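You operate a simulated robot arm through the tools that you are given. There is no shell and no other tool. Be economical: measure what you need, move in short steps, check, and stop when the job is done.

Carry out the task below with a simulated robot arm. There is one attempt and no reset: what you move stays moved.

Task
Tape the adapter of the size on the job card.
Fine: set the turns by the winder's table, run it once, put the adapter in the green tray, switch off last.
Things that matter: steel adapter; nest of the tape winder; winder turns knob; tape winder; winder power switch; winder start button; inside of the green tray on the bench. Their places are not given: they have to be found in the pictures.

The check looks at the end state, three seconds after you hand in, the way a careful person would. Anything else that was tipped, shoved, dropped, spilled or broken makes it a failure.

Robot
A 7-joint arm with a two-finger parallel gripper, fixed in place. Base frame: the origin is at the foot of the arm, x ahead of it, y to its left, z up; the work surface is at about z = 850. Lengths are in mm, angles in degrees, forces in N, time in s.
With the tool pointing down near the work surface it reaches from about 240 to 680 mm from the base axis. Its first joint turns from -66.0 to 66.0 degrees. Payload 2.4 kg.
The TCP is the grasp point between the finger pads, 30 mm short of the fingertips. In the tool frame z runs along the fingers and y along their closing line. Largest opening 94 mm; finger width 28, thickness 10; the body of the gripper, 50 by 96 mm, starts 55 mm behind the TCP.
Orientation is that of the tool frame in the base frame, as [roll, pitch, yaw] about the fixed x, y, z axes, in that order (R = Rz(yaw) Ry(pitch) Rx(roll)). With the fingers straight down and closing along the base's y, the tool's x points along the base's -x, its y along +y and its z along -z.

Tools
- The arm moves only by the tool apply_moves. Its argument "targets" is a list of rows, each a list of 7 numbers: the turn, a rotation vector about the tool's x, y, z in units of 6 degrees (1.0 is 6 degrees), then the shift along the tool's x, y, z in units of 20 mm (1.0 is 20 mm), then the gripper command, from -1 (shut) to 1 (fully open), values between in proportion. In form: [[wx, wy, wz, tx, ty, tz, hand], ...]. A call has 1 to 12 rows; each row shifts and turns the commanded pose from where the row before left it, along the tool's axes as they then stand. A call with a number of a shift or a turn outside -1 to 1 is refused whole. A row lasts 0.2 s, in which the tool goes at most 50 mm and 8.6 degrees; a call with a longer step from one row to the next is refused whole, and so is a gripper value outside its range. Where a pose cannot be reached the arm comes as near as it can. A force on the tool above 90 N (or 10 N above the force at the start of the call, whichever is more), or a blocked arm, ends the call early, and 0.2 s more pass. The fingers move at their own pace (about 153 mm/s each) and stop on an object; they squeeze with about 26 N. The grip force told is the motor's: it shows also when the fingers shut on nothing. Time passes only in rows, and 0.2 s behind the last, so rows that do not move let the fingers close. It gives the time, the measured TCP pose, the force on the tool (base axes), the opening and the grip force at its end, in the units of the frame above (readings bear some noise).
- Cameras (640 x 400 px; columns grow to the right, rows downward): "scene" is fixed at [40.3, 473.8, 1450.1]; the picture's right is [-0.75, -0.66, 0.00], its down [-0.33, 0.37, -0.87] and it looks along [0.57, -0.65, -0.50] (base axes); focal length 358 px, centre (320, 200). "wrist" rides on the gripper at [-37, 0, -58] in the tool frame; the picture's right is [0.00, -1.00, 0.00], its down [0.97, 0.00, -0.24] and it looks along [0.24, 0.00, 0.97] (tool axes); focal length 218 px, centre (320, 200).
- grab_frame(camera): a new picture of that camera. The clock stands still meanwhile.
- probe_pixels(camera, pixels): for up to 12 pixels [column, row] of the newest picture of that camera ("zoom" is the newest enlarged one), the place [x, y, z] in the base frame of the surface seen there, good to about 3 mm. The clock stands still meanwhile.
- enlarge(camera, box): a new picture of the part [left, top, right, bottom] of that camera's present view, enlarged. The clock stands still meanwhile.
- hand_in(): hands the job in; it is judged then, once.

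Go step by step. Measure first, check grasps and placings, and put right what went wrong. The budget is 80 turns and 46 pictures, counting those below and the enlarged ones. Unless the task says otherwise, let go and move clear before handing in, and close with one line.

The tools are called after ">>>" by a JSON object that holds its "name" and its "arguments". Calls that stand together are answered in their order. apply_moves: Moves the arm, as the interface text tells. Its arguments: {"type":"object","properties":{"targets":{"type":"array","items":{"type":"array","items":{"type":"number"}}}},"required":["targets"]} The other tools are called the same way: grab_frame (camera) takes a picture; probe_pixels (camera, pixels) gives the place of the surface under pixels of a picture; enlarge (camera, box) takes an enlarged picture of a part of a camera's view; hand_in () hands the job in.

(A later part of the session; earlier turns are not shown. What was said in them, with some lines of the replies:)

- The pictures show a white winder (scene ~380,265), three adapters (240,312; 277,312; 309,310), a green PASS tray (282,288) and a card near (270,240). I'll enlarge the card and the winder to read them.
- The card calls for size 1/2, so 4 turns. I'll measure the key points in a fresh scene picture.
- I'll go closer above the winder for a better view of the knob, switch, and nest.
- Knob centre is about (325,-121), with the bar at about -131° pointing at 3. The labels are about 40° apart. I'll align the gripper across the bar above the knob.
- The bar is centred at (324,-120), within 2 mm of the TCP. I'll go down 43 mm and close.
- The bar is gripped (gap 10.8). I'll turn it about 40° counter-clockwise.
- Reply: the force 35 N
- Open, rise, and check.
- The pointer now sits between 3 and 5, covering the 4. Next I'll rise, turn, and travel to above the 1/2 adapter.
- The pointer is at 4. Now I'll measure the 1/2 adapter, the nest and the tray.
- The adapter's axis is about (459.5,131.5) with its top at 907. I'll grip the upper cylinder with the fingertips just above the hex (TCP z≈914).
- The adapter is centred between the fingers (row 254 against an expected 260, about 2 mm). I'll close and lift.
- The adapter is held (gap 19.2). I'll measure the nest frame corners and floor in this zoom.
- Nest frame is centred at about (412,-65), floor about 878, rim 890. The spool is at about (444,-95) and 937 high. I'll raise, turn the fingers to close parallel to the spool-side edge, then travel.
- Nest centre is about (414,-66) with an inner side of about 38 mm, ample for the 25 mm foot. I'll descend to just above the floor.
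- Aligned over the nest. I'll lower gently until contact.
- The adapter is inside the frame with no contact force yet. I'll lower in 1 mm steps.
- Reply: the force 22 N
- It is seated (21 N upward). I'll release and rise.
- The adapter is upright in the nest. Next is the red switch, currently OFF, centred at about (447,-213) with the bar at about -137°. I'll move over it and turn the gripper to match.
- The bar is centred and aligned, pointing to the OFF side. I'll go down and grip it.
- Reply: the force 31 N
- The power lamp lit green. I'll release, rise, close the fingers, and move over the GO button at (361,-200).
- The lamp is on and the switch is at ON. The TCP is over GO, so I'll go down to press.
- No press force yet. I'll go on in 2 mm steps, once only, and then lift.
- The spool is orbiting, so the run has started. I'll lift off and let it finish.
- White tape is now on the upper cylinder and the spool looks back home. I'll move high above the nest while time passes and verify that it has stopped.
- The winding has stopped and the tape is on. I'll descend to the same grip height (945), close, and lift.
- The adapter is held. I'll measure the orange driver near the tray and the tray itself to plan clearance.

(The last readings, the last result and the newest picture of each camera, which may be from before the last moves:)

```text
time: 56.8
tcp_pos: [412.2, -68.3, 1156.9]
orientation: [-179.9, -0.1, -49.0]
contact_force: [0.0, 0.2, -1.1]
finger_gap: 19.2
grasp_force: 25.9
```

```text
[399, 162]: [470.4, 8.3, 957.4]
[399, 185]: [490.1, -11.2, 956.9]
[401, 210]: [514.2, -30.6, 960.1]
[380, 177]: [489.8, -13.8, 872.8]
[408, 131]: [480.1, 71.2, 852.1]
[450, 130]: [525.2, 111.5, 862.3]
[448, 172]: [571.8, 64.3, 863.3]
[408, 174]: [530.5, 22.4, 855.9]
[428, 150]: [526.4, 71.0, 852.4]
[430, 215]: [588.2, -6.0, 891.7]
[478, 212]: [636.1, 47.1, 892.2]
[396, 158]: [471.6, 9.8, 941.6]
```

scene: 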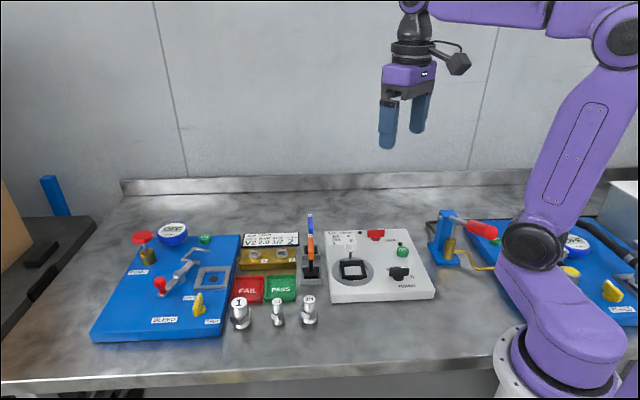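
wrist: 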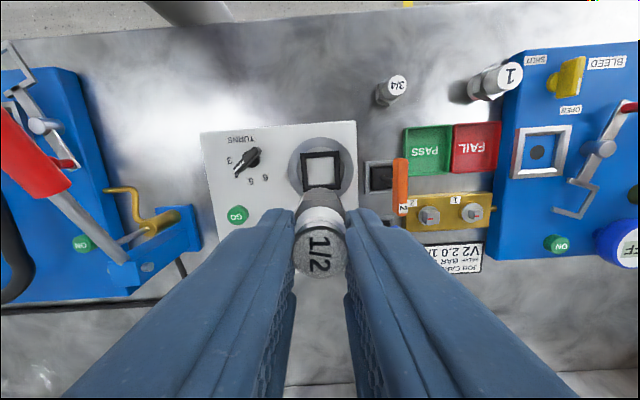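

The orange driver's handle is about 80 mm from the tray centre (525,67) and below z 960, so the gripper clears it. I'll travel over the tray.

>>> {"name": "apply_moves", "arguments": {"targets": [[0, 0, 0, -0.154, -0.966, 0, -1], [0, 0, 0, -0.154, -0.966, 0, -1], [0, 0, 0, -0.154, -0.966, 0, -1], [0, 0, 0, -0.154, -0.966, 0, -1], [0, 0, 0, -0.154, -0.966, 0, -1], [0, 0, 0, -0.154, -0.966, 0, -1], [0, 0, 0, -0.154, -0.966, 0, -1], [0, 0, 0, -0.154, -0.966, 0, -1], [0, 0, 0, -0.154, -0.966, 0, -1], [0, 0, 0, 0, 0, 0, -1]]}}

>>> {"name": "apply_moves", "arguments": {"targets": [[0, 0, 0, 0, 0, 1, -1], [0, 0, 0, 0, 0, 1, -1], [0, 0, 0, 0, 0, 1, -1], [0, 0, 0, 0, 0, 1, -1], [0, 0, 0, 0, 0, 1, -1], [0, 0, 0, 0, 0, 1, -1], [0, 0, 0, 0, 0, 1, -1], [0, 0, 0, 0, 0, 1, -1], [0, 0, 0, 0, 0, 1, -1], [0, 0, 0, 0, 0, 1, -1], [0, 0, 0, 0, 0, 0.5, -1], [0, 0, 0, 0, 0, 0, -1]]}}

>>> {"name": "enlarge", "arguments": {"camera": "scene", "box": [220, 210, 350, 310]}}

```text
time: 59.0
tcp_pos: [525.4, 66.3, 1157.8]
orientation: [-179.9, 0.0, -49.1]
contact_force: [0.0, -1.1, -0.8]
finger_gap: 19.1
grasp_force: 26.0
```

```text
time: 61.6
tcp_pos: [527.4, 67.8, 945.3]
orientation: [180.0, 0.0, -49.0]
contact_force: [0.2, 0.4, -0.9]
finger_gap: 19.2
grasp_force: 25.8
```

```text
4.00 times, centred on (285, 260) of scene
```

zoom: 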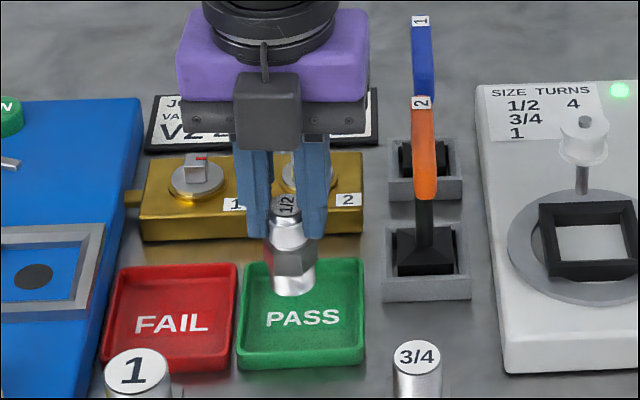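

It is well placed over the green tray. I'll lower until contact.

>>> {"name": "apply_moves", "arguments": {"targets": [[0, 0, 0, 0, 0, 0.6, -1], [0, 0, 0, 0, 0, 0.35, -1], [0, 0, 0, 0, 0, 0.15, -1], [0, 0, 0, 0, 0, 0.1, -1], [0, 0, 0, 0, 0, 0.1, -1], [0, 0, 0, 0, 0, 0.05, -1], [0, 0, 0, 0, 0, 0, -1]]}}

```text
time: 63.2
tcp_pos: [528.0, 69.2, 919.6]
orientation: [-180.0, 0.0, -49.0]
contact_force: [-0.9, -0.4, -1.5]
finger_gap: 19.2
grasp_force: 25.8
```

>>> {"name": "apply_moves", "arguments": {"targets": [[0, 0, 0, 0, 0, 0.07, -1], [0, 0, 0, 0, 0, 0, -1]]}}

```text
time: 63.8
tcp_pos: [526.0, 68.2, 918.4]
orientation: [-180.0, 0.1, -49.0]
contact_force: [-0.1, 0.2, -1.4]
finger_gap: 19.3
grasp_force: 25.6
```

>>> {"name": "apply_moves", "arguments": {"targets": [[0, 0, 0, 0, 0, 0.06, -1], [0, 0, 0, 0, 0, 0, -1]]}}

```text
time: 64.4
tcp_pos: [527.2, 67.6, 916.8]
orientation: [180.0, 0.0, -49.1]
contact_force: [0.6, -0.2, -1.0]
finger_gap: 19.2
grasp_force: 26.0
```

>>> {"name": "apply_moves", "arguments": {"targets": [[0, 0, 0, 0, 0, 0.06, -1], [0, 0, 0, 0, 0, 0, -1], [0, 0, 0, 0, 0, 0.05, -1], [0, 0, 0, 0, 0, 0, -1]]}}

```text
time: 65.4
tcp_pos: [527.0, 68.4, 916.4]
orientation: [-179.9, -0.1, -49.0]
contact_force: [-3.0, -2.2, 22.1]
finger_gap: 19.5
grasp_force: 25.7
```

It is seated on the tray floor (22 N). I'll release and rise.

>>> {"name": "apply_moves", "arguments": {"targets": [[0, 0, 0, 0, 0, -0.05, -1], [0, 0, 0, 0, 0, 0, 0], [0, 0, 0, 0, 0, 0, 0], [0, 0, 0, 0, 0, -1, 0.1], [0, 0, 0, 0, 0, -1, 0.1], [0, 0, 0, 0, 0, -1, 0.1], [0, 0, 0, 0, 0, -1, 0.1], [0, 0, 0, 0, 0, -1, 0.1], [0, 0, 0, 0, 0, -1, 0.1], [0, 0, 0, 0, 0, -1, 0.1], [0, 0, 0, 0, 0, -1, 0.1]]}}

>>> {"name": "grab_frame", "arguments": {"camera": "scene"}}

```text
time: 67.8
tcp_pos: [525.6, 66.9, 1077.0]
orientation: [180.0, -0.1, -49.0]
contact_force: [0.0, 0.0, 0.0]
finger_gap: 51.7
grasp_force: 0.1
```

```text
6 pictures are left
```

scene: 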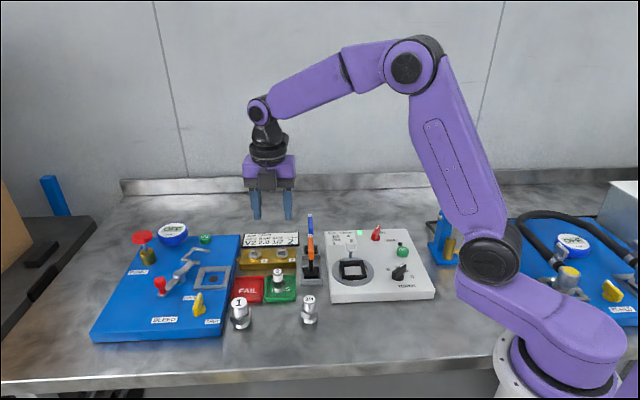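

The adapter stands upright in the green tray. Last step is switching off, so I'll travel high to the switch and align to yaw -87.

>>> {"name": "apply_moves", "arguments": {"targets": [[0, 0, 0, 0.621, 0.93, -0.9, 0.1], [0, 0, 0, 0.621, 0.93, -0.9, 0.1], [0, 0, 0, 0.621, 0.93, 0, 0.1], [0, 0, 0, 0.621, 0.93, 0, 0.1], [0, 0, 0, 0.621, 0.93, 0, 0.1], [0, 0, 0, 0.621, 0.93, 0, 0.1], [0, 0, 0, 0.621, 0.93, 0, 0.1], [0, 0, 0, 0.621, 0.93, 0, 0.1], [0, 0, 0, 0.621, 0.93, 0, 0.1], [0, 0, 0, 0.621, 0.93, 0, 0.1], [0, 0, 0, 0.621, 0.93, 0, 0.1], [0, 0, 0, 0.621, 0.93, 0, 0.1]]}}

>>> {"name": "apply_moves", "arguments": {"targets": [[0, 0, 0, 0.621, 0.93, 0, 0.1], [0, 0, 1, 0, 0, 1, 0.1], [0, 0, 1, 0, 0, 1, 0.1], [0, 0, 1, 0, 0, 1, 0.1], [0, 0, 1, 0, 0, 1, 0.1], [0, 0, 1, 0, 0, 1, 0.1], [0, 0, 1, 0, 0, 1, 0.1], [0, 0, 0.3, 0, 0, 1, 0.1], [0, 0, 0, 0, 0, 0, 0.1]]}}

>>> {"name": "grab_frame", "arguments": {"camera": "wrist"}}

```text
time: 70.4
tcp_pos: [457.4, -192.4, 1112.0]
orientation: [-180.0, 0.0, -49.0]
contact_force: [-0.8, 0.1, 0.8]
finger_gap: 51.6
grasp_force: 0.1
```

```text
time: 72.4
tcp_pos: [449.9, -215.0, 971.2]
orientation: [-180.0, 0.1, -86.8]
contact_force: [0.9, -0.4, -0.2]
finger_gap: 51.6
grasp_force: 0.1
```

```text
5 pictures are left
```

wrist: 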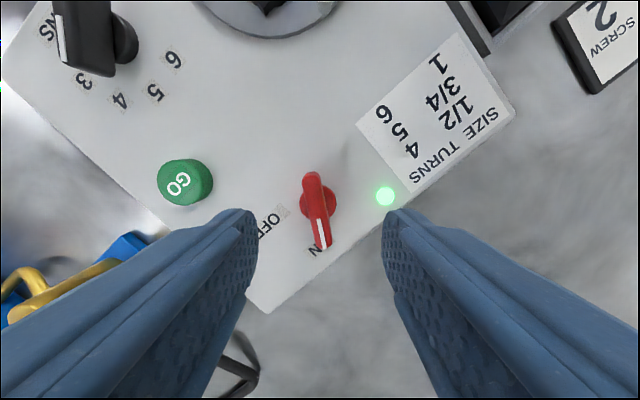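

The bar snapped to about -76°, a 60° throw from OFF. I'll align by 11°, grip, and turn back 60°.

>>> {"name": "apply_moves", "arguments": {"targets": [[0, 0, -0.95, 0, 0, 0, 0.1], [0, 0, -0.95, 0, 0, 0, 0.1], [0, 0, 0, 0, 0, 1, 0.1], [0, 0, 0, 0, 0, 1, 0.1], [0, 0, 0, 0, 0, 0.42, 0.1], [0, 0, 0, 0, 0, 0, 0.1], [0, 0, 0, 0, 0, 0, -1], [0, 0, 0, 0, 0, 0, -1], [0, 0, 0, 0, 0, 0, -1]]}}

>>> {"name": "apply_moves", "arguments": {"targets": [[0, 0, 1, 0, 0, 0, -1], [0, 0, 1, 0, 0, 0, -1], [0, 0, 1, 0, 0, 0, -1], [0, 0, 1, 0, 0, 0, -1], [0, 0, 1, 0, 0, 0, -1], [0, 0, 1, 0, 0, 0, -1], [0, 0, 1, 0, 0, 0, -1], [0, 0, 1, 0, 0, 0, -1], [0, 0, 1, 0, 0, 0, -1], [0, 0, 0.9, 0, 0, 0, -1], [0, 0, 0, 0, 0, 0, -1]]}}

```text
time: 74.4
tcp_pos: [448.8, -212.9, 925.6]
orientation: [179.8, 0.0, -75.4]
contact_force: [-9.6, -2.2, -0.7]
finger_gap: 10.8
grasp_force: 44.0
```

```text
time: 76.8
tcp_pos: [450.6, -213.9, 923.6]
orientation: [-179.7, 0.2, -134.9]
contact_force: [6.8, -12.1, -2.0]
finger_gap: 10.8
grasp_force: 43.8
```

Turned back to -135°. I'll release, rise, and check the lamp.

>>> {"name": "apply_moves", "arguments": {"targets": [[0, 0, 0, 0, 0, 0, 0.1], [0, 0, 0, 0, 0, 0, 0.1], [0, 0, 0, 0, 0, -1, 0.1], [0, 0, 0, 0, 0, -1, 0.1], [0, 0, 0, 0, 0, -1, 0.1], [0, 0, 0, 0, 0, -1, 0.1], [0, 0, 0, 0, 0, -1, 0.1], [0, 0, 0, 0, 0, -1, 0.1], [0, 0, 0, 0, 0, -1, 0.1], [0, 0, 0, 0, 0, 0, 0.1]]}}

>>> {"name": "enlarge", "arguments": {"camera": "scene", "box": [225, 190, 445, 330]}}

>>> {"name": "grab_frame", "arguments": {"camera": "wrist"}}

```text
time: 79.0
tcp_pos: [448.7, -213.3, 1064.1]
orientation: [180.0, -0.1, -134.8]
contact_force: [0.5, -0.1, -0.1]
finger_gap: 51.3
grasp_force: 0.1
```

```text
2.86 times, centred on (335, 260) of scene
```

zoom: 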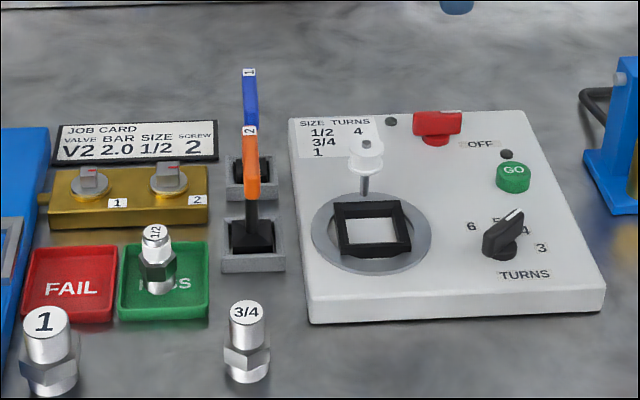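

```text
3 pictures are left
```

wrist: 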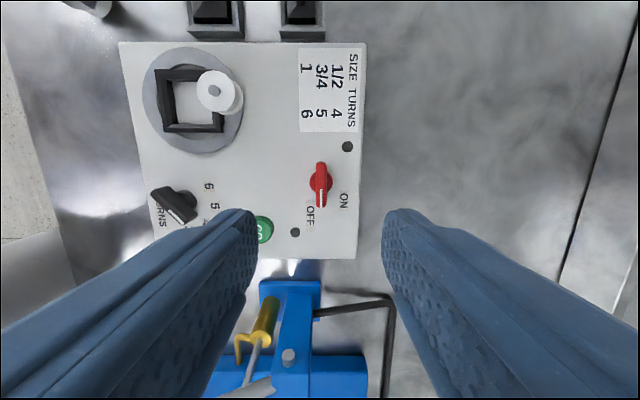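

The power lamp is dark and the switch is at OFF. The taped 1/2 adapter stands in the green tray, nothing else was disturbed, and the gripper is clear, so I'm handing in.

>>> {"name": "hand_in", "arguments": {}}

```text
The job is handed in.
```

The 1/2 adapter was taped in one run at 4 turns and stands in the green tray; the winder was switched off last.
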